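You operate a simulated robot arm through the tools that you are given. There is no shell and no other tool.

You are at the controls of a simulated robot arm. One attempt, no reset.

Task
Grip the thick cup in the chuck, lock it and test-run it true.
Fine: close the orange lever, fingers clear of the sliders, and tighten the blue stop with the wheel off; within 4 mm through a whole turn; then switch off and watch the head stop; leave the direction switch and other pots.

Only the result counts: the job must be done as asked and must still hold three seconds after the hand-in. Knocking over, shifting, dropping, spilling or breaking anything else fails it.

Robot
A 7-joint arm with a two-finger parallel gripper, fixed in place. Base frame: the origin is on the floor under the middle of its stand, x ahead of it, y to its left, z up. Readings come in m, rad, newtons and seconds.
It reaches about 1.247 m from its shoulder. Its first joint turns from -2.304 to 2.304 rad. Payload 3.91 kg.
The tool frame sits at the grasp point between the pads (the TCP): z along the fingers, y along the line on which they close. The tips reach 0.03 m beyond it. The gripper opens to 0.11 m. The fingers are 0.02 m wide and 0.01 m thick; the gripper's body (0.048 by 0.112 m) begins 0.055 m behind the TCP.
Orientation is that of the tool frame in the base frame, as [roll, pitch, yaw] about the fixed x, y, z axes, in that order (R = Rz(yaw) Ry(pitch) Rx(roll)). With the fingers straight down and closing along the base's y, the tool's x points along the base's -x, its y along +y and its z along -z.

Tools
- The arm moves only by the tool arm_command. Its argument "increments" is a list of rows, each an object (a shift or turn left out is 0, a gripper value left out holds the last) with "grip": the opening in per cent of the stroke, from 0 (shut) to 100 (fully open); "translation": the shift along the base's x, y, z in units of 20 mm (1.0 is 20 mm), a list of three; "rotation": the turn, a rotation vector about the base's x, y, z in units of 8 degrees (1.0 is 8 degrees), a list of three. In form: [{"grip": grip, "translation": [tx, ty, tz], "rotation": [rx, ry, rz]}, ...]. A call has 1 to 20 rows; each row shifts and turns the commanded pose from where the row before left it. A call with a number of a shift or a turn outside -1 to 1 is refused whole. Each row takes 0.2 s and may step no farther than 0.05 m and 0.15 rad from the row before; otherwise, or with a gripper value out of range, the whole call is refused. Where a pose cannot be reached the arm comes as near as it can. A force on the tool above 40 N (or 10 N above the force at the start of the call, whichever is more), or a blocked arm, ends the call early, and 0.2 s more pass. Each finger travels about 0.108 m/s and halts on what it meets, pressing with about 24 N; the grip force reading is that of the motor and also rises with nothing between the fingers. The clock runs only during rows and for 0.2 s after the last one: add rows that do not move to give the fingers time. The reply holds the time, the measured pose of the TCP, the force on the tool along the base axes, the opening and the grip force, in the units named above and with some noise, with the torque about the TCP (base axes, N m) and any sound that the robot's microphone picked up.
- Cameras (640 x 400 px; columns grow to the right, rows downward): "scene" is fixed at [0.4005, -0.4999, 1.1006]; the picture's right is [0.89, -0.45, 0.00], its down [-0.16, -0.31, -0.94] and it looks along [0.42, 0.84, -0.35] (base axes); focal length 334 px, centre (320, 200). "wrist" rides on the gripper at [0.072, 0.017, -0.103] in the tool frame; the picture's right is [-0.23, 0.97, 0.00], its down [-0.76, -0.18, -0.62] and it looks along [-0.61, -0.14, 0.78] (tool axes); focal length 222 px, centre (320, 200). There is no depth. A picture from a camera that has moved, and an enlarged one, comes with that camera's place and axes in the base frame and with its lens.
- grab_frame(camera): a new picture of that camera. The clock stands still meanwhile.
- close_up(camera, box): a new picture of the part [left, top, right, bottom] of that camera's present view, enlarged. The clock stands still meanwhile.
- close_job(): hands the job in; it is judged then, once.

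Nothing tells you positions but the pictures and the camera data. Unless the task says otherwise, let go and move clear before handing in.

The tools are called after "Request:" by a JSON object that holds its "op" and its "data". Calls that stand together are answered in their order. arm_command: Moves the arm, as the interface text tells. Its arguments: {"type":"object","properties":{"increments":{"type":"array"}},"required":["increments"]} The other tools are called the same way: grab_frame (camera) takes a picture; close_up (camera, box) takes an enlarged picture of a part of a camera's view; close_job () hands the job in.

At the start:

```text
time: 0.0
tool_pos: [0.6259, 0.0921, 0.9082]
ee_rot: [3.142, 0.001, -3.141]
ft_force: [0.0, -0.4, -0.5]
ft_torque: [-0.02, -0.01, -0.02]
gripper_width: 0.11
gripper_force: 0.0
```

scene: 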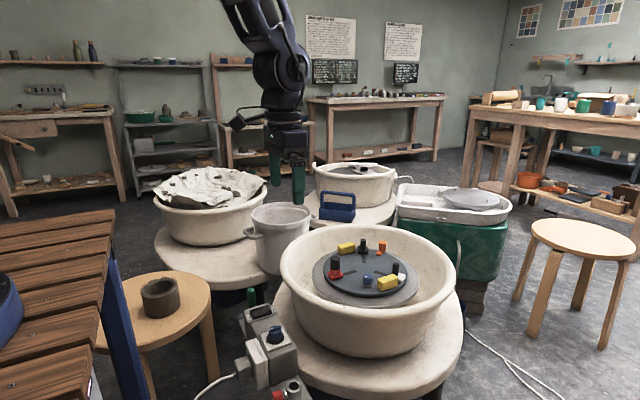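
wrist: 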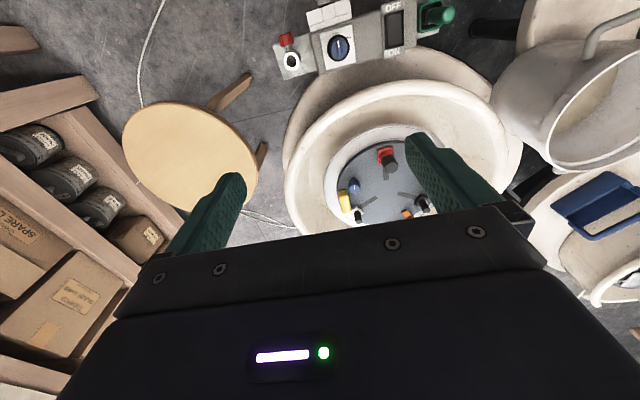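

I see a pottery wheel with a basin and a grip-style chuck (yellow sliders, orange lever, blue stop, red/black knobs), a control box with switches, and a dark cup on a stool to the left. I'll look more closely before moving.

Request:
{"op": "close_up", "data": {"camera": "scene", "box": [280, 220, 460, 332]}}

Request:
{"op": "close_up", "data": {"camera": "scene", "box": [200, 280, 360, 400]}}

Request:
{"op": "close_up", "data": {"camera": "scene", "box": [80, 250, 240, 350]}}

Request:
{"op": "close_up", "data": {"camera": "scene", "box": [290, 0, 440, 94]}}

Request:
{"op": "close_up", "data": {"camera": "wrist", "box": [260, 0, 480, 137]}}

Request:
{"op": "close_up", "data": {"camera": "wrist", "box": [310, 120, 470, 220]}}

```text
3.56 times, centred on (370, 276) of scene
camera zoom: at [0.4005, -0.4999, 1.1006], right [0.89, -0.45, 0.0], down [-0.16, -0.31, -0.94], along [0.42, 0.84, -0.35], focal length 1189 px, centre (142, -70)
```

zoom: 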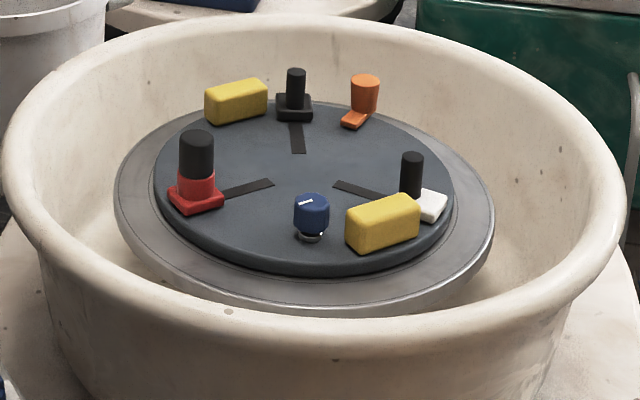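

```text
3.33 times, centred on (280, 340) of scene
camera zoom: at [0.4005, -0.4999, 1.1006], right [0.89, -0.45, 0.0], down [-0.16, -0.31, -0.94], along [0.42, 0.84, -0.35], focal length 1115 px, centre (453, -267)
```

zoom: 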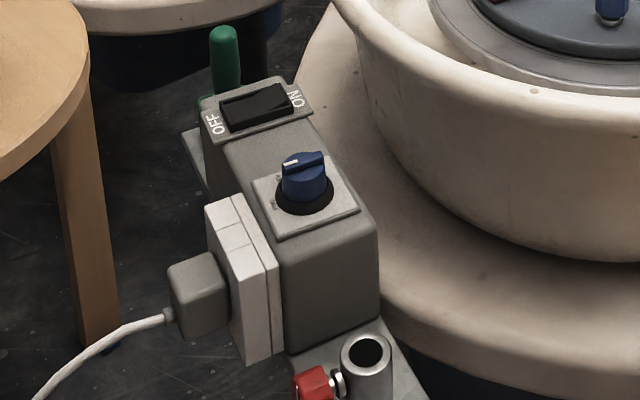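

```text
4.00 times, centred on (160, 300) of scene
camera zoom: at [0.4005, -0.4999, 1.1006], right [0.89, -0.45, 0.0], down [-0.16, -0.31, -0.94], along [0.42, 0.84, -0.35], focal length 1338 px, centre (960, -200)
```

zoom: 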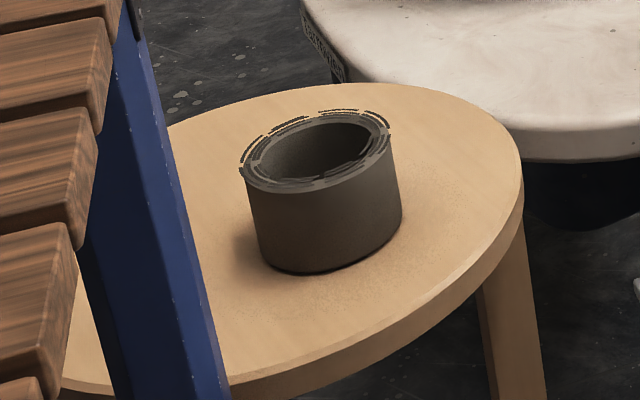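

```text
4.26 times, centred on (365, 47) of scene
camera zoom: at [0.4005, -0.4999, 1.1006], right [0.89, -0.45, 0.0], down [-0.16, -0.31, -0.94], along [0.42, 0.84, -0.35], focal length 1423 px, centre (128, 851)
```

zoom: 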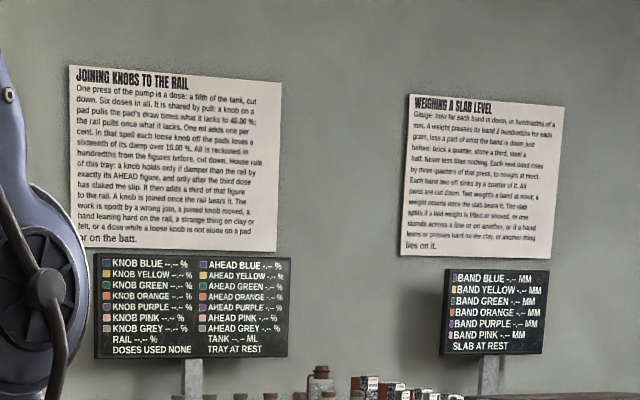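

```text
2.91 times, centred on (370, 68) of wrist
camera zoom: at [0.5543, 0.1093, 1.0105], right [0.23, 0.97, 0.0], down [0.76, -0.18, 0.62], along [0.61, -0.14, -0.78], focal length 646 px, centre (174, 582)
```

zoom: 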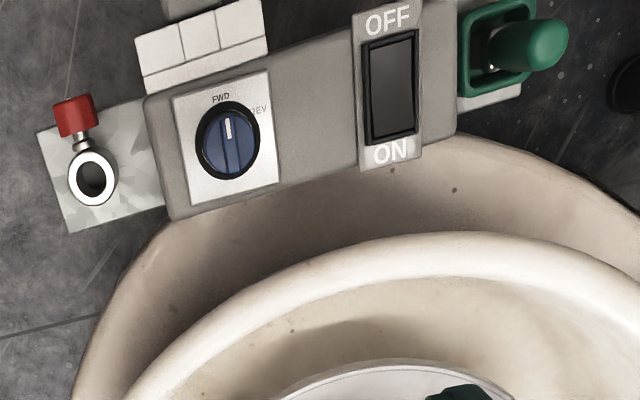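

```text
4.00 times, centred on (390, 170) of wrist
camera zoom: at [0.5543, 0.1093, 1.0105], right [0.23, 0.97, 0.0], down [0.76, -0.18, 0.62], along [0.61, -0.14, -0.78], focal length 888 px, centre (40, 320)
```

zoom: 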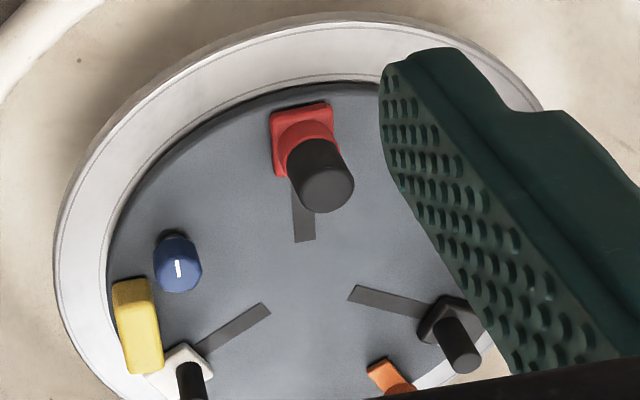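

The chuck head looks to sit near (0.92, 0.20, 0.54), the power rocker near (0.60, 0.24, 0.49), and the dark cup on the left stool near (0.35, 0.45). I'll zoom in more on the chuck, the cup and the surrounding things before moving.

Request:
{"op": "close_up", "data": {"camera": "scene", "box": [310, 230, 420, 300]}}

Request:
{"op": "close_up", "data": {"camera": "scene", "box": [130, 265, 190, 325]}}

Request:
{"op": "close_up", "data": {"camera": "scene", "box": [440, 60, 640, 185]}}

Request:
{"op": "close_up", "data": {"camera": "scene", "box": [290, 130, 530, 280]}}

Request:
{"op": "close_up", "data": {"camera": "scene", "box": [140, 140, 340, 280]}}

Request:
{"op": "close_up", "data": {"camera": "scene", "box": [480, 0, 640, 100]}}

```text
5.71 times, centred on (365, 265) of scene
camera zoom: at [0.4005, -0.4999, 1.1006], right [0.89, -0.45, 0.0], down [-0.16, -0.31, -0.94], along [0.42, 0.84, -0.35], focal length 1911 px, centre (63, -171)
```

zoom: 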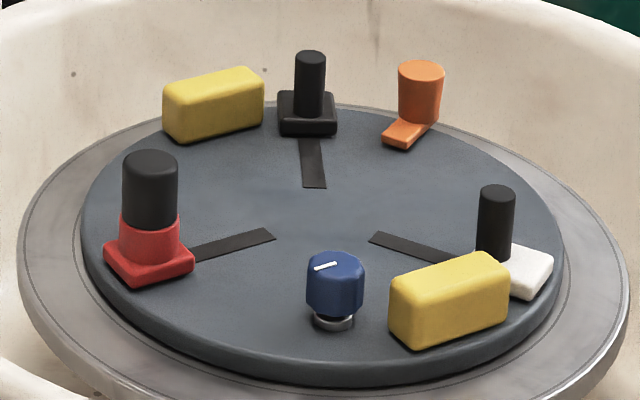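

```text
6.67 times, centred on (160, 295) of scene
camera zoom: at [0.4005, -0.4999, 1.1006], right [0.89, -0.45, 0.0], down [-0.16, -0.31, -0.94], along [0.42, 0.84, -0.35], focal length 2230 px, centre (1387, -433)
```

zoom: 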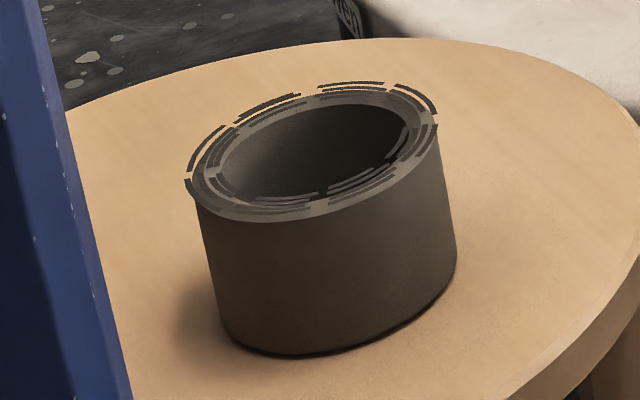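

```text
3.20 times, centred on (540, 122) of scene
camera zoom: at [0.4005, -0.4999, 1.1006], right [0.89, -0.45, 0.0], down [-0.16, -0.31, -0.94], along [0.42, 0.84, -0.35], focal length 1070 px, centre (-384, 448)
```

zoom: 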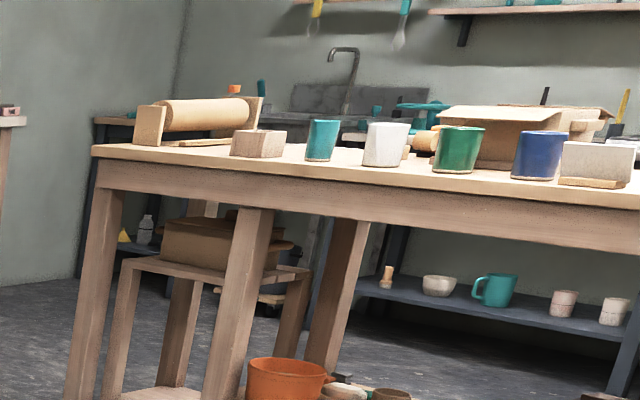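

```text
2.67 times, centred on (410, 205) of scene
camera zoom: at [0.4005, -0.4999, 1.1006], right [0.89, -0.45, 0.0], down [-0.16, -0.31, -0.94], along [0.42, 0.84, -0.35], focal length 892 px, centre (80, 187)
```

zoom: 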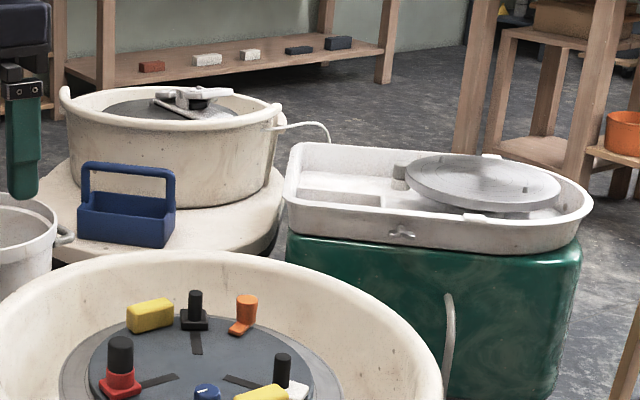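

```text
2.86 times, centred on (240, 210) of scene
camera zoom: at [0.4005, -0.4999, 1.1006], right [0.89, -0.45, 0.0], down [-0.16, -0.31, -0.94], along [0.42, 0.84, -0.35], focal length 956 px, centre (549, 171)
```

zoom: 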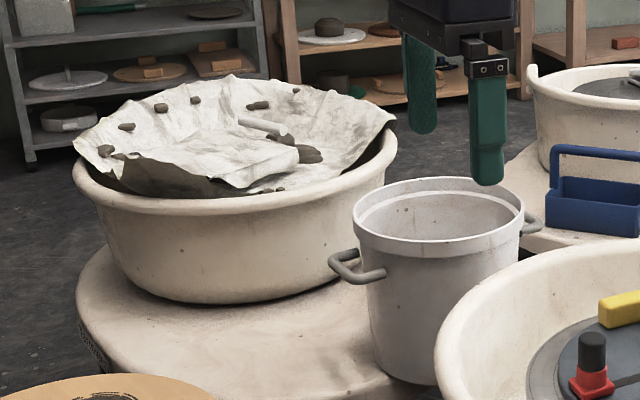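

```text
4.00 times, centred on (560, 50) of scene
camera zoom: at [0.4005, -0.4999, 1.1006], right [0.89, -0.45, 0.0], down [-0.16, -0.31, -0.94], along [0.42, 0.84, -0.35], focal length 1338 px, centre (-640, 800)
```

zoom: 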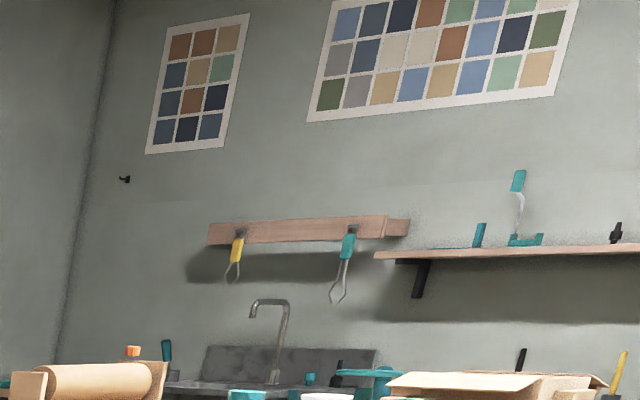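

The cup on the left stool has thick walls, and the chuck has three sliders (red, black, white), an orange lever and a blue stop knob. I'll move the hand above the chuck at a safe height to look straight down at it.

Request:
{"op": "arm_command", "data": {"increments": [{"translation": [0.9, 0.45, -0.5], "grip": 100}, {"translation": [0.9, 0.45, -0.5]}, {"translation": [0.9, 0.45, -0.6]}, {"translation": [0.9, 0.45, -0.6]}, {"translation": [0.9, 0.45, -0.6]}, {"translation": [0.9, 0.45, -0.6]}, {"translation": [0.9, 0.45, -0.6]}, {"translation": [0.9, 0.45, -0.6]}, {"translation": [0.9, 0.45, -0.6]}, {"translation": [0.9, 0.45, -0.6]}, {"translation": [0.9, 0.45, -0.6]}, {"translation": [0.9, 0.45, -0.6]}, {}, {}]}}

```text
time: 3.0
tool_pos: [0.8417, 0.2003, 0.7649]
ee_rot: [-3.141, 0.001, -3.142]
ft_force: [-0.7, 0.8, -0.4]
ft_torque: [0.0, 0.01, 0.03]
gripper_width: 0.1098
gripper_force: 0.1
```

The hand is now above the chuck at about z = 0.765. I'll take wrist and scene pictures to locate everything more exactly.

Request:
{"op": "grab_frame", "data": {"camera": "wrist"}}

Request:
{"op": "grab_frame", "data": {"camera": "scene"}}

Request:
{"op": "close_up", "data": {"camera": "wrist", "box": [220, 20, 460, 170]}}

```text
taken
camera wrist: at [0.7703, 0.2171, 0.8684], right [0.23, 0.97, 0.0], down [0.76, -0.18, 0.62], along [0.61, -0.14, -0.78], focal length 222 px, centre (320, 200)
```

wrist: 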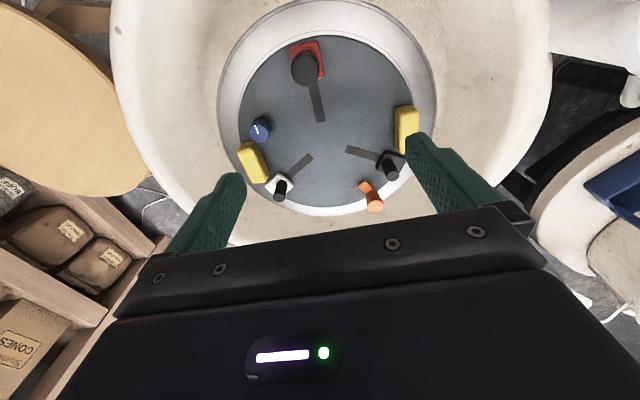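

```text
taken
```

scene: 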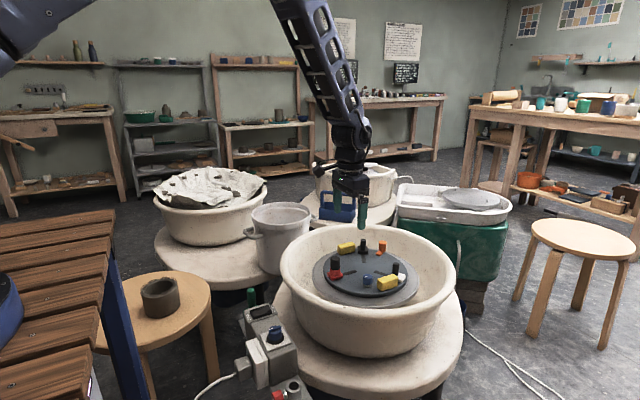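

```text
2.67 times, centred on (340, 95) of wrist
camera zoom: at [0.7703, 0.2171, 0.8684], right [0.23, 0.97, 0.0], down [0.76, -0.18, 0.62], along [0.61, -0.14, -0.78], focal length 592 px, centre (267, 480)
```

zoom: 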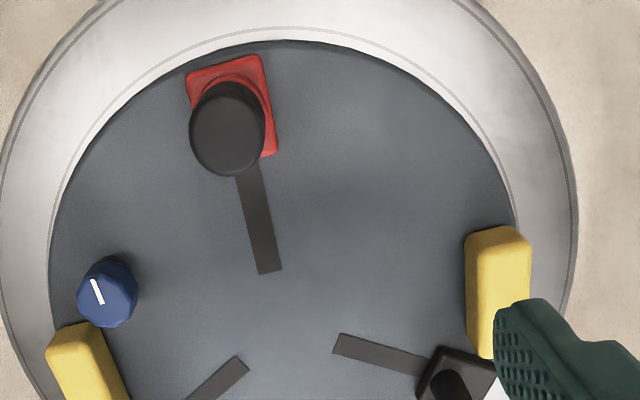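

From this view the chuck axis is about (0.904, 0.195) with the plate near z = 0.57. The sliders are at about r = 0.104 m at 180°, +60° and -60°. I'll zoom in on the lever, the stop and the pads.

Request:
{"op": "close_up", "data": {"camera": "wrist", "box": [330, 130, 430, 220]}}

Request:
{"op": "close_up", "data": {"camera": "wrist", "box": [220, 100, 320, 210]}}

Request:
{"op": "close_up", "data": {"camera": "scene", "box": [345, 230, 405, 270]}}

Request:
{"op": "close_up", "data": {"camera": "scene", "box": [320, 250, 380, 290]}}

```text
4.44 times, centred on (380, 175) of wrist
camera zoom: at [0.7703, 0.2171, 0.8684], right [0.23, 0.97, 0.0], down [0.76, -0.18, 0.62], along [0.61, -0.14, -0.78], focal length 987 px, centre (53, 311)
```

zoom: 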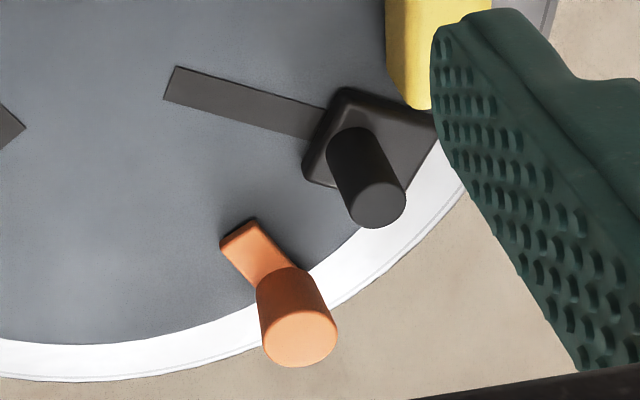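

```text
3.64 times, centred on (270, 155) of wrist
camera zoom: at [0.7703, 0.2171, 0.8684], right [0.23, 0.97, 0.0], down [0.76, -0.18, 0.62], along [0.61, -0.14, -0.78], focal length 808 px, centre (502, 364)
```

zoom: 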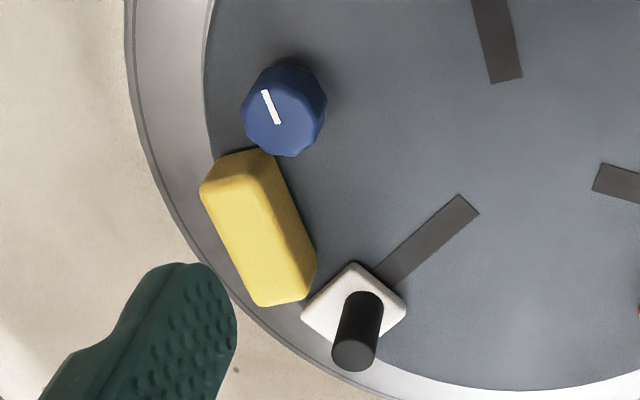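

```text
10.00 times, centred on (375, 250) of scene
camera zoom: at [0.4005, -0.4999, 1.1006], right [0.89, -0.45, 0.0], down [-0.16, -0.31, -0.94], along [0.42, 0.84, -0.35], focal length 3345 px, centre (-230, -300)
```

zoom: 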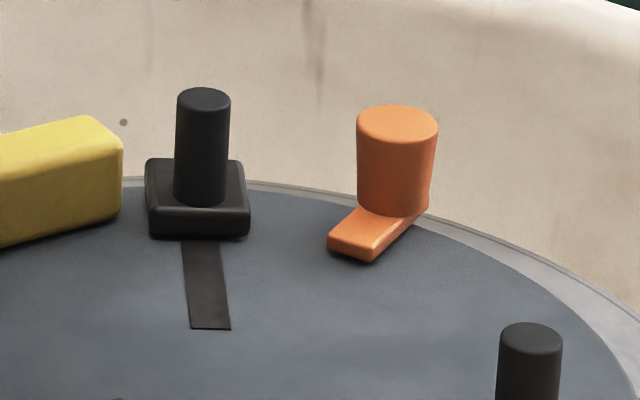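

```text
10.00 times, centred on (350, 270) of scene
camera zoom: at [0.4005, -0.4999, 1.1006], right [0.89, -0.45, 0.0], down [-0.16, -0.31, -0.94], along [0.42, 0.84, -0.35], focal length 3345 px, centre (20, -500)
```

zoom: 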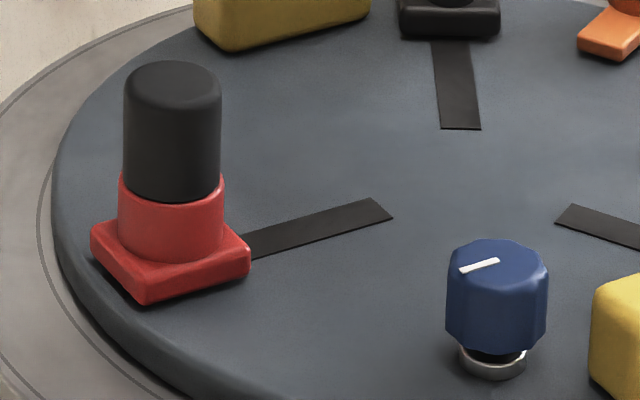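

The lever is a radial arm with an orange knob at about 30° on the far side, and the blue stop knob has a white tick. I'll go look at the cup on the stool next, travelling high.

Request:
{"op": "arm_command", "data": {"increments": [{"translation": [-1, 0.3, 0.8]}, {"translation": [-1, 0.3, 0.8]}, {"translation": [-1, 0.3, 0.8]}, {"translation": [-1, 0.3, 0.8]}, {"translation": [-1, 0.5, 0.8]}, {"translation": [-1, 0.6, 0]}, {"translation": [-1, 0.6, 0]}, {"translation": [-1, 0.6, 0]}, {"translation": [-1, 0.6, 0]}, {"translation": [-1, 0.6, 0]}, {"translation": [-1, 0.6, 0]}, {"translation": [-1, 0.6, 0]}, {"translation": [-1, 0.6, 0]}, {"translation": [-1, 0.6, 0]}, {"translation": [-1, 0.6, 0]}, {"translation": [-1, 0.6, 0]}, {"translation": [-1, 0.6, 0]}, {}]}}

```text
time: 6.8
tool_pos: [0.5011, 0.3778, 0.8496]
ee_rot: [-3.141, 0.0, 3.141]
ft_force: [-0.9, 0.1, -0.4]
ft_torque: [-0.02, 0.03, 0.01]
gripper_width: 0.1098
gripper_force: 0.1
```

The hand is at (0.50, 0.38, 0.85), travelling toward the stool. I'll continue until it is roughly above the cup and look.

Request:
{"op": "arm_command", "data": {"increments": [{"translation": [-1, 0.5, 0]}, {"translation": [-1, 0.5, 0]}, {"translation": [-1, 0.5, 0]}, {"translation": [-1, 0.5, 0]}, {"translation": [-1, 0.5, 0]}, {"translation": [-1, 0.5, 0]}, {"translation": [-1, 0.5, 0]}, {}, {}]}}

Request:
{"op": "grab_frame", "data": {"camera": "wrist"}}

Request:
{"op": "grab_frame", "data": {"camera": "scene"}}

```text
time: 8.8
tool_pos: [0.3624, 0.4496, 0.8491]
ee_rot: [3.141, 0.002, 3.141]
ft_force: [-0.8, 0.5, -0.2]
ft_torque: [0.0, -0.01, 0.01]
gripper_width: 0.11
gripper_force: 0.0
```

```text
taken
camera wrist: at [0.291, 0.4659, 0.951], right [0.23, 0.97, 0.0], down [0.76, -0.18, 0.62], along [0.61, -0.14, -0.78], focal length 222 px, centre (320, 200)
```

wrist: 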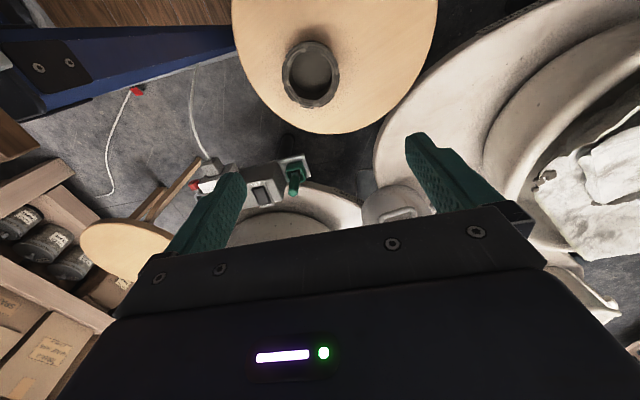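

```text
taken
```

scene: 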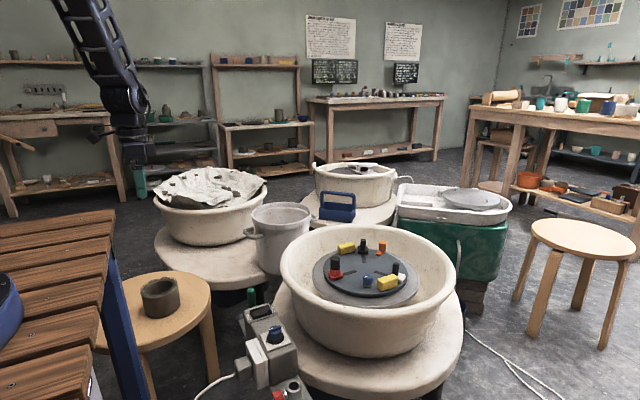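

There is only one cup on the stool: rim centre near (0.352, 0.435, 0.528), outer diameter about 0.096 m and height about 0.074 m. I'll zoom in on it before approaching.

Request:
{"op": "close_up", "data": {"camera": "wrist", "box": [260, 30, 372, 120]}}

Request:
{"op": "close_up", "data": {"camera": "wrist", "box": [180, 140, 340, 240]}}

```text
4.44 times, centred on (316, 75) of wrist
camera zoom: at [0.291, 0.4659, 0.951], right [0.23, 0.97, 0.0], down [0.76, -0.18, 0.62], along [0.61, -0.14, -0.78], focal length 987 px, centre (338, 756)
```

zoom: 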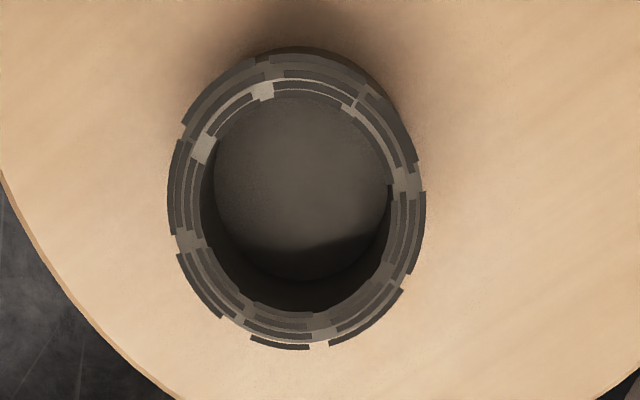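

```text
4.00 times, centred on (260, 190) of wrist
camera zoom: at [0.291, 0.4659, 0.951], right [0.23, 0.97, 0.0], down [0.76, -0.18, 0.62], along [0.61, -0.14, -0.78], focal length 888 px, centre (560, 240)
```

zoom: 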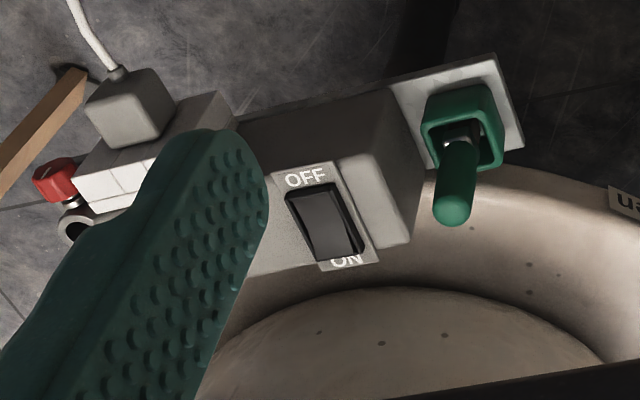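

The cup centre refines to roughly (0.356, 0.434). I'll centre over it and lower to about z = 0.66 (fingertips still about 0.1 m above the rim), then look again for a stereo check.

Request:
{"op": "arm_command", "data": {"increments": [{"translation": [-0.16, -0.38, -0.9]}, {"translation": [-0.16, -0.38, -0.9]}, {"translation": [0, 0, -1]}, {"translation": [0, 0, -1]}, {"translation": [0, 0, -1]}, {"translation": [0, 0, -1]}, {"translation": [0, 0, -1]}, {"translation": [0, 0, -1]}, {"translation": [0, 0, -1]}, {"translation": [0, 0, -0.7]}, {}, {}]}}

Request:
{"op": "grab_frame", "data": {"camera": "wrist"}}

Request:
{"op": "close_up", "data": {"camera": "wrist", "box": [240, 60, 400, 180]}}

Request:
{"op": "grab_frame", "data": {"camera": "scene"}}

```text
time: 11.4
tool_pos: [0.3572, 0.434, 0.6574]
ee_rot: [3.14, -0.002, -3.141]
ft_force: [0.2, -0.2, -0.2]
ft_torque: [0.01, 0.03, 0.02]
gripper_width: 0.1096
gripper_force: 0.0
```

```text
taken
camera wrist: at [0.2847, 0.4516, 0.7599], right [0.23, 0.97, 0.0], down [0.76, -0.18, 0.62], along [0.61, -0.14, -0.78], focal length 222 px, centre (320, 200)
```

wrist: 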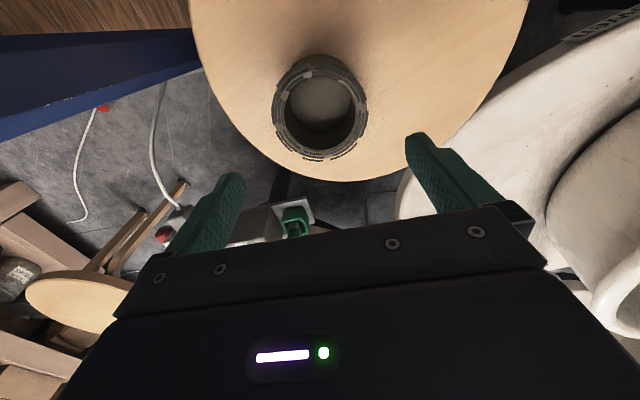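

```text
3.33 times, centred on (320, 120) of wrist
camera zoom: at [0.2847, 0.4516, 0.7599], right [0.23, 0.97, 0.0], down [0.76, -0.18, 0.62], along [0.61, -0.14, -0.78], focal length 740 px, centre (320, 467)
```

zoom: 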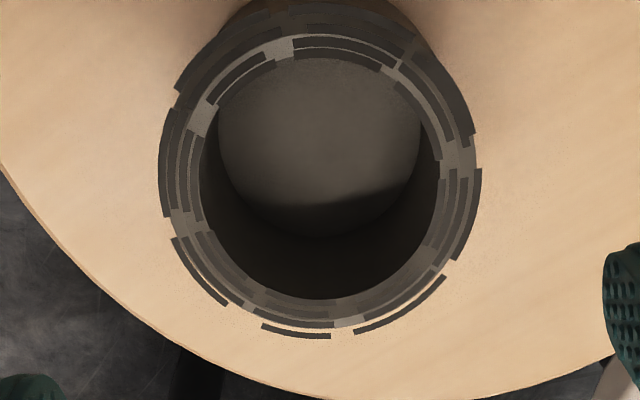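

```text
taken
```

scene: 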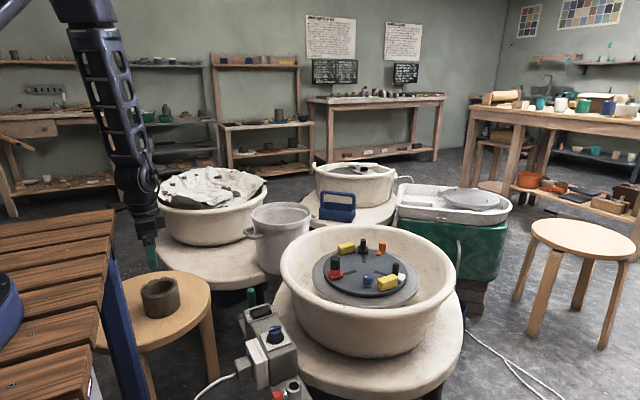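

Stereo from two heights puts the cup centre at (0.3556, 0.4347), rim z at about 0.529 and outer diameter at about 0.098 m. I'll lower to just above the rim and check that the fingers straddle it.

Request:
{"op": "arm_command", "data": {"increments": [{"translation": [-0.08, 0.03, -1]}, {"translation": [0, 0, -1]}, {"translation": [0, 0, -1]}, {"translation": [0, 0, -1]}, {}, {}]}}

Request:
{"op": "grab_frame", "data": {"camera": "wrist"}}

Request:
{"op": "close_up", "data": {"camera": "scene", "box": [100, 200, 260, 320]}}

```text
time: 12.8
tool_pos: [0.3556, 0.4348, 0.5806]
ee_rot: [-3.141, 0.001, 3.141]
ft_force: [0.4, 0.5, 0.7]
ft_torque: [0.0, -0.02, 0.01]
gripper_width: 0.11
gripper_force: 0.0
```

```text
taken
camera wrist: at [0.2831, 0.4527, 0.6824], right [0.23, 0.97, 0.0], down [0.76, -0.18, 0.62], along [0.61, -0.14, -0.78], focal length 222 px, centre (320, 200)
```

wrist: 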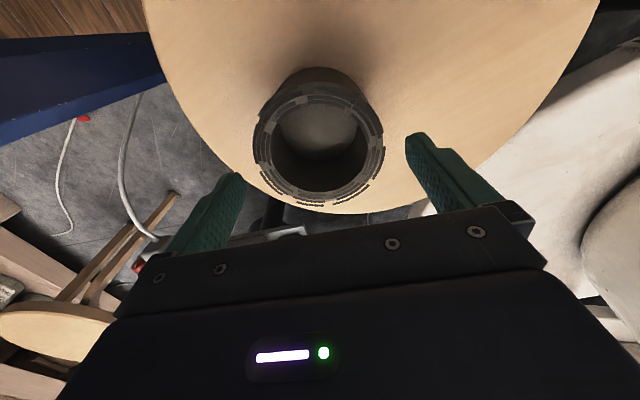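

```text
3.33 times, centred on (180, 260) of scene
camera zoom: at [0.4005, -0.4999, 1.1006], right [0.89, -0.45, 0.0], down [-0.16, -0.31, -0.94], along [0.42, 0.84, -0.35], focal length 1115 px, centre (787, 0)
```

zoom: 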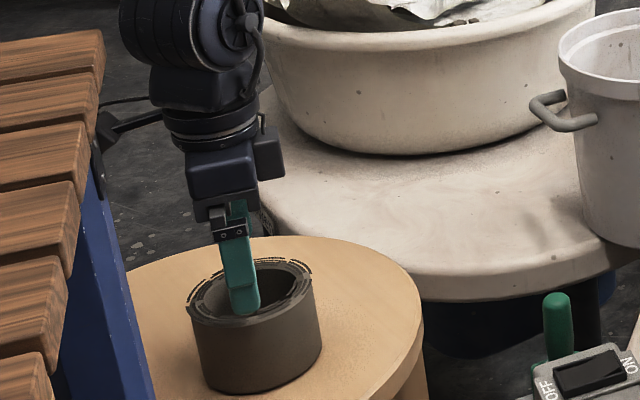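

The fingers straddle the cup evenly, tips just above rim level. I'll lower to about 0.03 m below the rim and check again before closing.

Request:
{"op": "arm_command", "data": {"increments": [{"translation": [0, 0, -0.6]}, {"translation": [0, 0, -0.6]}, {"translation": [0, 0, -0.6]}, {"translation": [0, 0, -0.6]}, {"translation": [0, 0, -0.6]}, {"translation": [0, 0, -0.6]}, {"translation": [0, 0, -0.4]}, {}, {}]}}

Request:
{"op": "grab_frame", "data": {"camera": "wrist"}}

Request:
{"op": "close_up", "data": {"camera": "scene", "box": [100, 200, 260, 320]}}

```text
time: 14.8
tool_pos: [0.3533, 0.4344, 0.4984]
ee_rot: [-3.141, 0.002, -3.141]
ft_force: [-0.3, 0.9, -0.4]
ft_torque: [0.01, 0.02, 0.0]
gripper_width: 0.11
gripper_force: 0.1
```

```text
taken
camera wrist: at [0.2821, 0.4513, 0.6007], right [0.23, 0.97, 0.0], down [0.76, -0.18, 0.62], along [0.61, -0.14, -0.78], focal length 222 px, centre (320, 200)
```

wrist: 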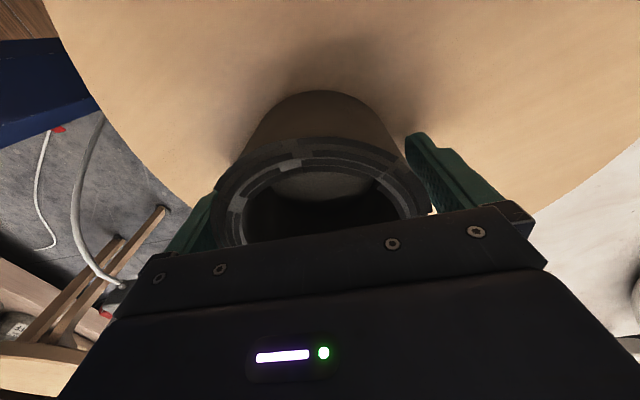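

```text
3.33 times, centred on (180, 260) of scene
camera zoom: at [0.4005, -0.4999, 1.1006], right [0.89, -0.45, 0.0], down [-0.16, -0.31, -0.94], along [0.42, 0.84, -0.35], focal length 1115 px, centre (787, 0)
```

zoom: 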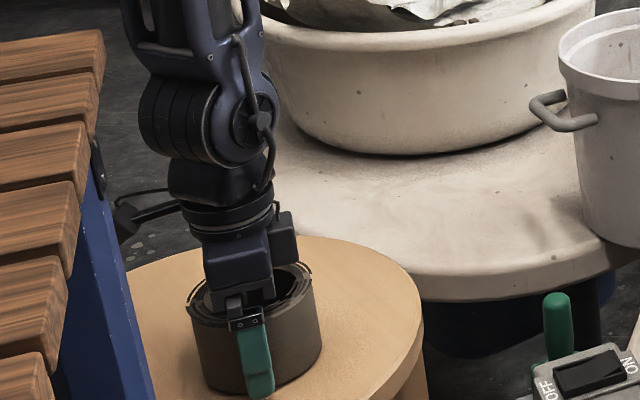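

Fingers are on both sides of the cup, with no contact. Closing the gripper now.

Request:
{"op": "arm_command", "data": {"increments": [{"grip": 60}, {"grip": 60}, {"grip": 60}, {"grip": 60}]}}

Request:
{"op": "close_up", "data": {"camera": "scene", "box": [100, 200, 260, 320]}}

Request:
{"op": "grab_frame", "data": {"camera": "wrist"}}

```text
time: 15.8
tool_pos: [0.3532, 0.4346, 0.4981]
ee_rot: [3.14, 0.001, 3.141]
ft_force: [0.5, 1.0, -0.4]
ft_torque: [0.06, -0.05, 0.02]
gripper_width: 0.096
gripper_force: 24.1
```

```text
3.33 times, centred on (180, 260) of scene
camera zoom: at [0.4005, -0.4999, 1.1006], right [0.89, -0.45, 0.0], down [-0.16, -0.31, -0.94], along [0.42, 0.84, -0.35], focal length 1115 px, centre (787, 0)
```

zoom: 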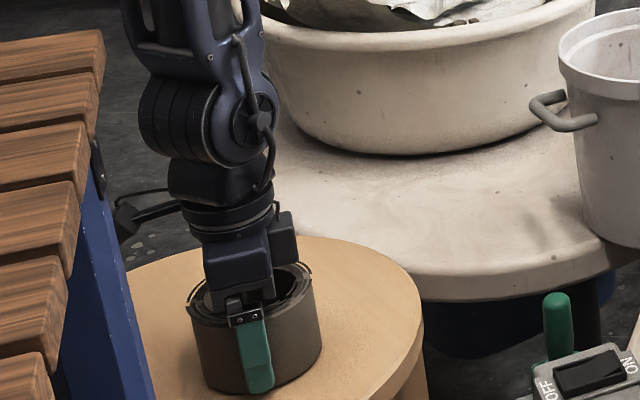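

```text
taken
camera wrist: at [0.282, 0.4513, 0.6007], right [0.23, 0.97, 0.0], down [0.76, -0.18, 0.62], along [0.61, -0.14, -0.78], focal length 222 px, centre (320, 200)
```

wrist: 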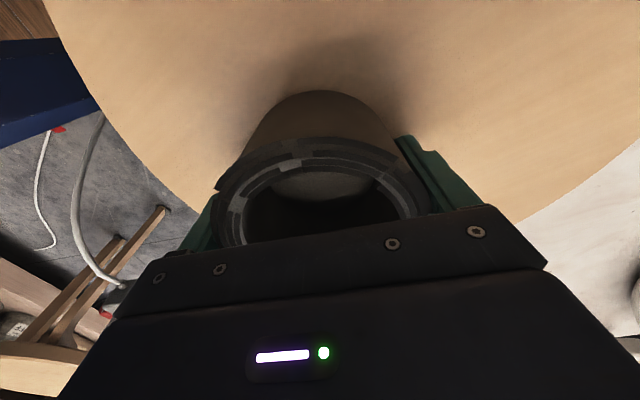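

The cup is gripped (opening 0.096 m, 24 N). I'll lift slowly and check that it stays in the fingers.

Request:
{"op": "arm_command", "data": {"increments": [{"translation": [0, 0, 0.4]}, {"translation": [0, 0, 0.6]}, {"translation": [0, 0, 0.8]}, {"translation": [0, 0, 1]}, {"translation": [0, 0, 1]}, {}]}}

Request:
{"op": "close_up", "data": {"camera": "scene", "box": [100, 200, 260, 320]}}

Request:
{"op": "grab_frame", "data": {"camera": "wrist"}}

```text
time: 17.2
tool_pos: [0.355, 0.4342, 0.5743]
ee_rot: [-3.142, -0.001, 3.141]
ft_force: [1.1, -0.1, -4.3]
ft_torque: [0.06, 0.02, 0.02]
gripper_width: 0.0958
gripper_force: 23.7
```

```text
3.33 times, centred on (180, 260) of scene
camera zoom: at [0.4005, -0.4999, 1.1006], right [0.89, -0.45, 0.0], down [-0.16, -0.31, -0.94], along [0.42, 0.84, -0.35], focal length 1115 px, centre (787, 0)
```

zoom: 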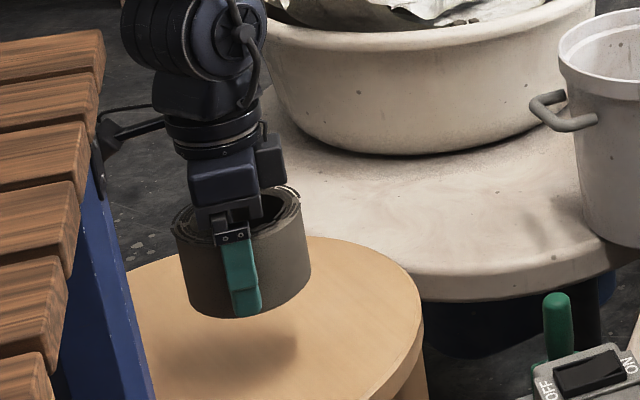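

```text
taken
camera wrist: at [0.2836, 0.4511, 0.6763], right [0.23, 0.97, 0.0], down [0.76, -0.18, 0.62], along [0.61, -0.14, -0.78], focal length 222 px, centre (320, 200)
```

wrist: 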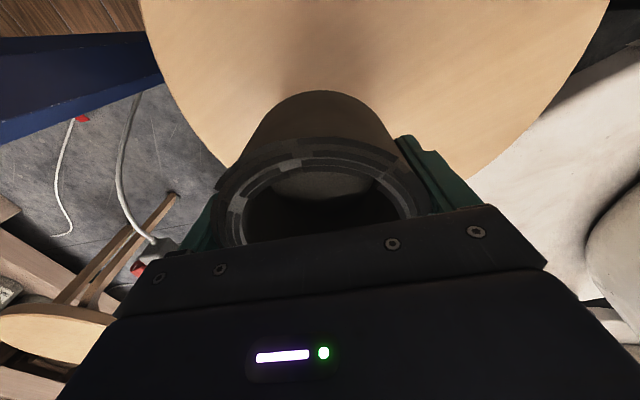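

The cup is held securely, with its bottom about 0.044 m below the TCP. I'll lift it to about z = 0.80 and carry it toward the chuck.

Request:
{"op": "arm_command", "data": {"increments": [{"translation": [0, 0, 1]}, {"translation": [0, 0, 1]}, {"translation": [0, 0, 1]}, {"translation": [0, 0, 1]}, {"translation": [0, 0, 1]}, {"translation": [0.5, -0.2, 1]}, {"translation": [0.8, -0.35, 1]}, {"translation": [1, -0.44, 1]}, {"translation": [1, -0.44, 1]}, {"translation": [1, -0.44, 1]}, {"translation": [1, -0.44, 1]}, {"translation": [1, -0.44, 0.5]}, {"translation": [1, -0.44, 0]}, {"translation": [1, -0.44, 0]}, {"translation": [1, -0.44, 0]}, {"translation": [1, -0.44, 0]}, {"translation": [1, -0.44, 0]}, {"translation": [1, -0.44, 0]}, {"translation": [1, -0.44, 0]}, {}]}}

```text
time: 21.4
tool_pos: [0.62, 0.3162, 0.8059]
ee_rot: [3.141, 0.0, -3.141]
ft_force: [0.2, -0.2, -3.9]
ft_torque: [0.0, 0.0, -0.01]
gripper_width: 0.096
gripper_force: 24.0
```

The cup is still held at (0.62, 0.32, 0.81). I'll continue to above the chuck centre and take pictures.

Request:
{"op": "arm_command", "data": {"increments": [{"translation": [1, -0.43, 0]}, {"translation": [1, -0.43, 0]}, {"translation": [1, -0.43, 0]}, {"translation": [1, -0.43, 0]}, {"translation": [1, -0.43, 0]}, {"translation": [1, -0.43, 0]}, {"translation": [1, -0.43, 0]}, {"translation": [1, -0.43, 0]}, {"translation": [1, -0.43, 0]}, {"translation": [1, -0.43, 0]}, {"translation": [1, -0.43, 0]}, {"translation": [1, -0.43, 0]}, {"translation": [1, -0.43, 0]}, {"translation": [1, -0.43, 0]}, {}, {}]}}

Request:
{"op": "grab_frame", "data": {"camera": "wrist"}}

Request:
{"op": "close_up", "data": {"camera": "scene", "box": [280, 180, 460, 310]}}

```text
time: 24.8
tool_pos: [0.9016, 0.1975, 0.8023]
ee_rot: [3.141, 0.0, -3.141]
ft_force: [-0.2, -0.3, -3.1]
ft_torque: [0.01, 0.03, 0.0]
gripper_width: 0.0959
gripper_force: 23.9
```

```text
taken
camera wrist: at [0.8306, 0.2144, 0.9053], right [0.23, 0.97, 0.0], down [0.76, -0.18, 0.62], along [0.61, -0.14, -0.78], focal length 222 px, centre (320, 200)
```

wrist: 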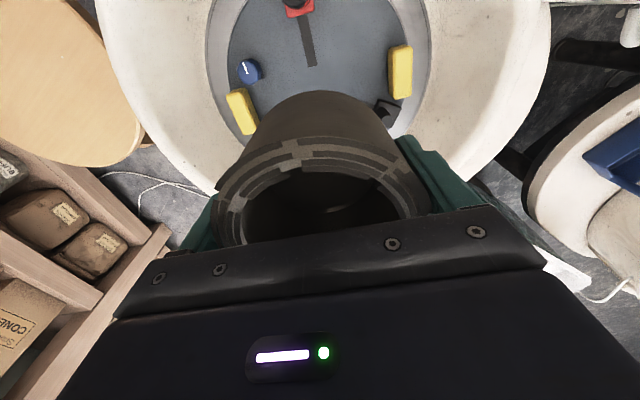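

```text
3.08 times, centred on (370, 245) of scene
camera zoom: at [0.4005, -0.4999, 1.1006], right [0.89, -0.45, 0.0], down [-0.16, -0.31, -0.94], along [0.42, 0.84, -0.35], focal length 1029 px, centre (166, 62)
```

zoom: 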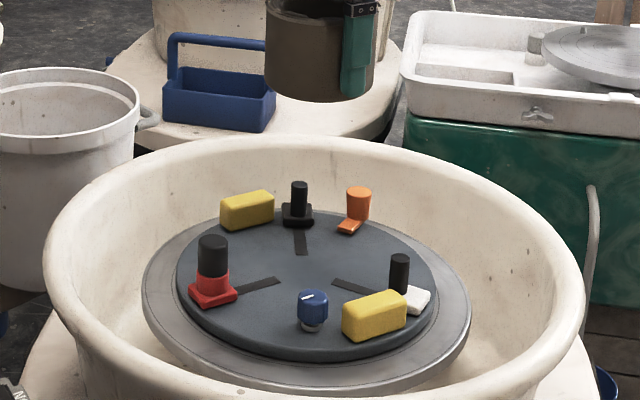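

The cup is hanging above the chuck. I'll zoom in on the wrist view to triangulate the slots more precisely from this second vantage.

Request:
{"op": "close_up", "data": {"camera": "wrist", "box": [200, 0, 424, 140]}}

Request:
{"op": "close_up", "data": {"camera": "scene", "box": [340, 170, 400, 210]}}

```text
2.86 times, centred on (312, 70) of wrist
camera zoom: at [0.8306, 0.2144, 0.9053], right [0.23, 0.97, 0.0], down [0.76, -0.18, 0.62], along [0.61, -0.14, -0.78], focal length 635 px, centre (343, 571)
```

zoom: 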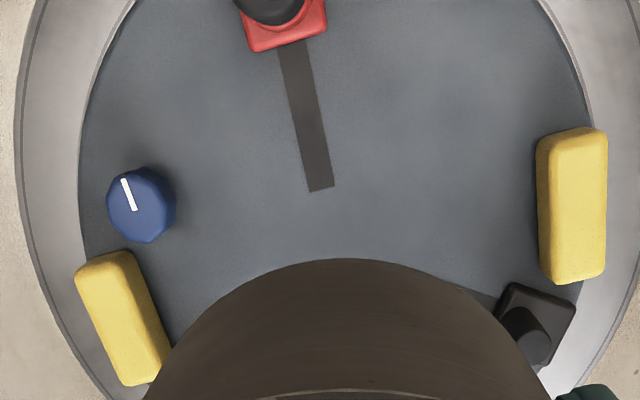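

```text
10.00 times, centred on (370, 190) of scene
camera zoom: at [0.4005, -0.4999, 1.1006], right [0.89, -0.45, 0.0], down [-0.16, -0.31, -0.94], along [0.42, 0.84, -0.35], focal length 3345 px, centre (-180, 300)
```

zoom: 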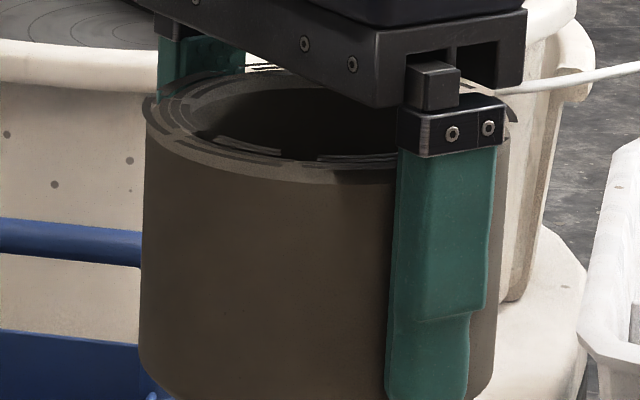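

Stereo on the red slot end gives plate top z ≈ 0.571 and chuck axis ≈ (0.905, 0.195), and the plate radius is about 0.122. I'll lower to z ≈ 0.665 (cup bottom about 0.05 m above the plate) and check.

Request:
{"op": "arm_command", "data": {"increments": [{"translation": [0.1, -0.12, -0.8]}, {"translation": [0, 0, -1]}, {"translation": [0, 0, -1]}, {"translation": [0, 0, -1]}, {"translation": [0, 0, -1]}, {"translation": [0, 0, -1]}, {"translation": [0, 0, -1]}, {}, {}]}}

Request:
{"op": "grab_frame", "data": {"camera": "wrist"}}

Request:
{"op": "close_up", "data": {"camera": "scene", "box": [310, 190, 430, 300]}}

```text
time: 26.8
tool_pos: [0.8993, 0.1936, 0.6684]
ee_rot: [-3.141, 0.001, -3.14]
ft_force: [0.1, 1.0, -3.8]
ft_torque: [-0.01, 0.04, 0.04]
gripper_width: 0.0959
gripper_force: 24.0
```

```text
taken
camera wrist: at [0.8288, 0.2102, 0.7698], right [0.23, 0.97, 0.0], down [0.76, -0.18, 0.62], along [0.61, -0.14, -0.78], focal length 222 px, centre (320, 200)
```

wrist: 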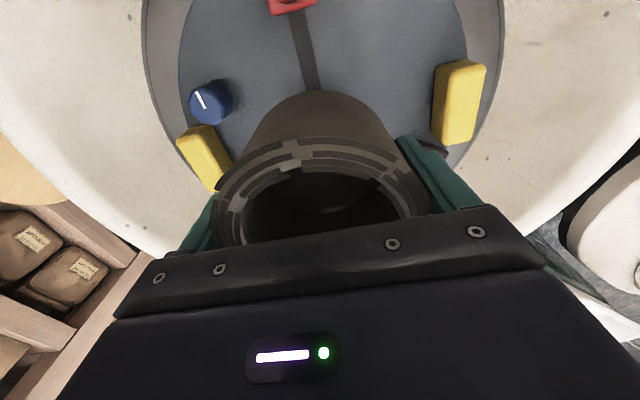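

```text
3.64 times, centred on (370, 245) of scene
camera zoom: at [0.4005, -0.4999, 1.1006], right [0.89, -0.45, 0.0], down [-0.16, -0.31, -0.94], along [0.42, 0.84, -0.35], focal length 1216 px, centre (138, 36)
```

zoom: 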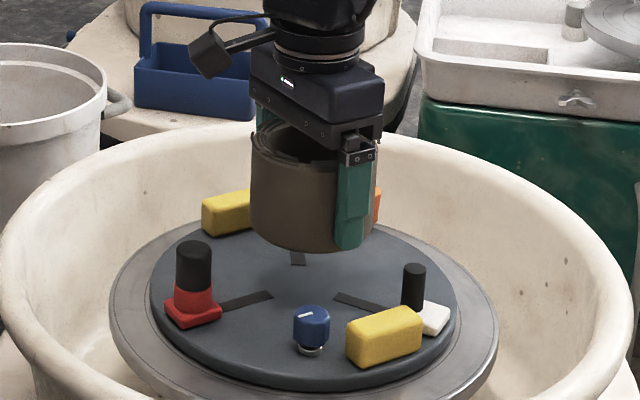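

The cup is centred over the plate within a few mm. I'll nudge +x by 4 mm and lower to about 1 cm above the plate.

Request:
{"op": "arm_command", "data": {"increments": [{"translation": [0.1, 0.04, -0.4]}, {"translation": [0.1, 0.04, -0.4]}, {"translation": [0, 0, -0.4]}, {"translation": [0, 0, -0.4]}, {"translation": [0, 0, -0.2]}, {}, {}]}}

Request:
{"op": "close_up", "data": {"camera": "scene", "box": [320, 210, 420, 290]}}

Request:
{"op": "grab_frame", "data": {"camera": "wrist"}}

```text
time: 28.4
tool_pos: [0.904, 0.1959, 0.6321]
ee_rot: [3.14, 0.0, -3.141]
ft_force: [0.3, 0.3, -3.3]
ft_torque: [0.01, 0.0, 0.0]
gripper_width: 0.0958
gripper_force: 23.9
```

```text
5.00 times, centred on (370, 250) of scene
camera zoom: at [0.4005, -0.4999, 1.1006], right [0.89, -0.45, 0.0], down [-0.16, -0.31, -0.94], along [0.42, 0.84, -0.35], focal length 1672 px, centre (70, -50)
```

zoom: 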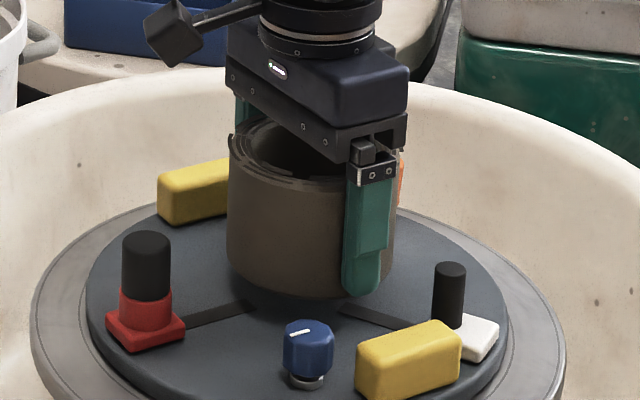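

```text
taken
camera wrist: at [0.8338, 0.2126, 0.7344], right [0.23, 0.97, 0.0], down [0.76, -0.18, 0.62], along [0.61, -0.14, -0.78], focal length 222 px, centre (320, 200)
```

wrist: 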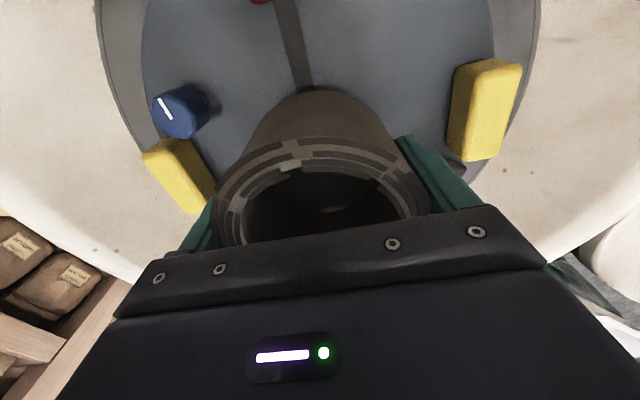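

The cup is about 1.5 cm above the plate, well clear of pins and blocks. I'll lower in small steps watching the force.

Request:
{"op": "arm_command", "data": {"increments": [{"translation": [0, 0, -0.15]}, {"translation": [0, 0, -0.15]}, {"translation": [0, 0, -0.1]}, {"translation": [0, 0, -0.1]}, {}]}}

Request:
{"op": "close_up", "data": {"camera": "scene", "box": [330, 230, 400, 280]}}

```text
time: 29.6
tool_pos: [0.9051, 0.1952, 0.6231]
ee_rot: [-3.141, -0.001, 3.141]
ft_force: [-0.4, 0.0, -4.0]
ft_torque: [-0.01, -0.01, -0.03]
gripper_width: 0.0957
gripper_force: 23.8
```

```text
8.00 times, centred on (365, 255) of scene
camera zoom: at [0.4005, -0.4999, 1.1006], right [0.89, -0.45, 0.0], down [-0.16, -0.31, -0.94], along [0.42, 0.84, -0.35], focal length 2676 px, centre (-40, -240)
```

zoom: 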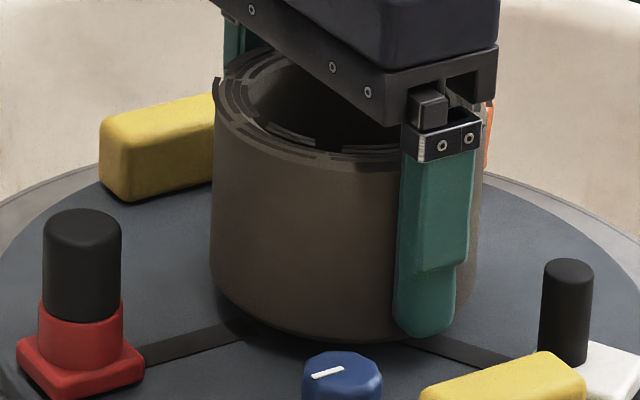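

The cup still floats a few mm above the plate. Continuing at 1 mm steps.

Request:
{"op": "arm_command", "data": {"increments": [{"translation": [0, 0, -0.06]}, {"translation": [0, 0, -0.06]}, {"translation": [0, 0, -0.06]}, {}]}}

Request:
{"op": "close_up", "data": {"camera": "scene", "box": [330, 230, 400, 280]}}

```text
time: 30.6
tool_pos: [0.9055, 0.1949, 0.6194]
ee_rot: [3.141, 0.0, 3.141]
ft_force: [0.2, 0.0, -3.8]
ft_torque: [0.02, 0.03, -0.03]
gripper_width: 0.0958
gripper_force: 23.9
```

```text
8.00 times, centred on (365, 255) of scene
camera zoom: at [0.4005, -0.4999, 1.1006], right [0.89, -0.45, 0.0], down [-0.16, -0.31, -0.94], along [0.42, 0.84, -0.35], focal length 2676 px, centre (-40, -240)
```

zoom: 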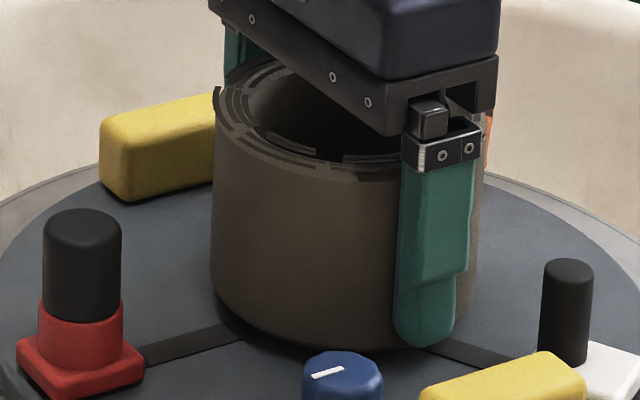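

Request:
{"op": "arm_command", "data": {"increments": [{"translation": [0, 0, -0.06]}, {"translation": [0, 0, -0.06]}, {}]}}

Request:
{"op": "close_up", "data": {"camera": "scene", "box": [330, 230, 400, 280]}}

```text
time: 31.4
tool_pos: [0.9054, 0.1959, 0.6168]
ee_rot: [-3.141, 0.001, 3.141]
ft_force: [-0.3, -0.3, -4.2]
ft_torque: [0.02, -0.01, 0.02]
gripper_width: 0.0961
gripper_force: 24.2
```

```text
8.00 times, centred on (365, 255) of scene
camera zoom: at [0.4005, -0.4999, 1.1006], right [0.89, -0.45, 0.0], down [-0.16, -0.31, -0.94], along [0.42, 0.84, -0.35], focal length 2676 px, centre (-40, -240)
```

zoom: 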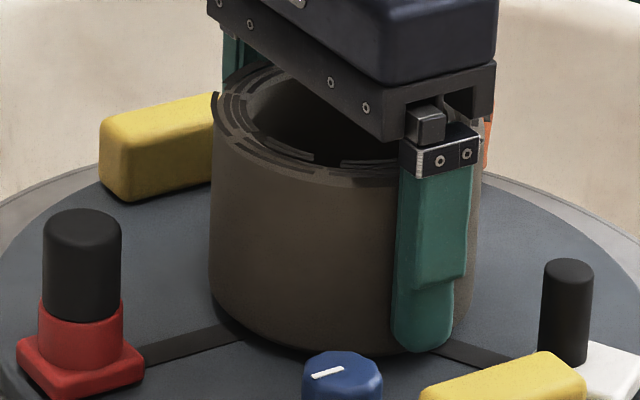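

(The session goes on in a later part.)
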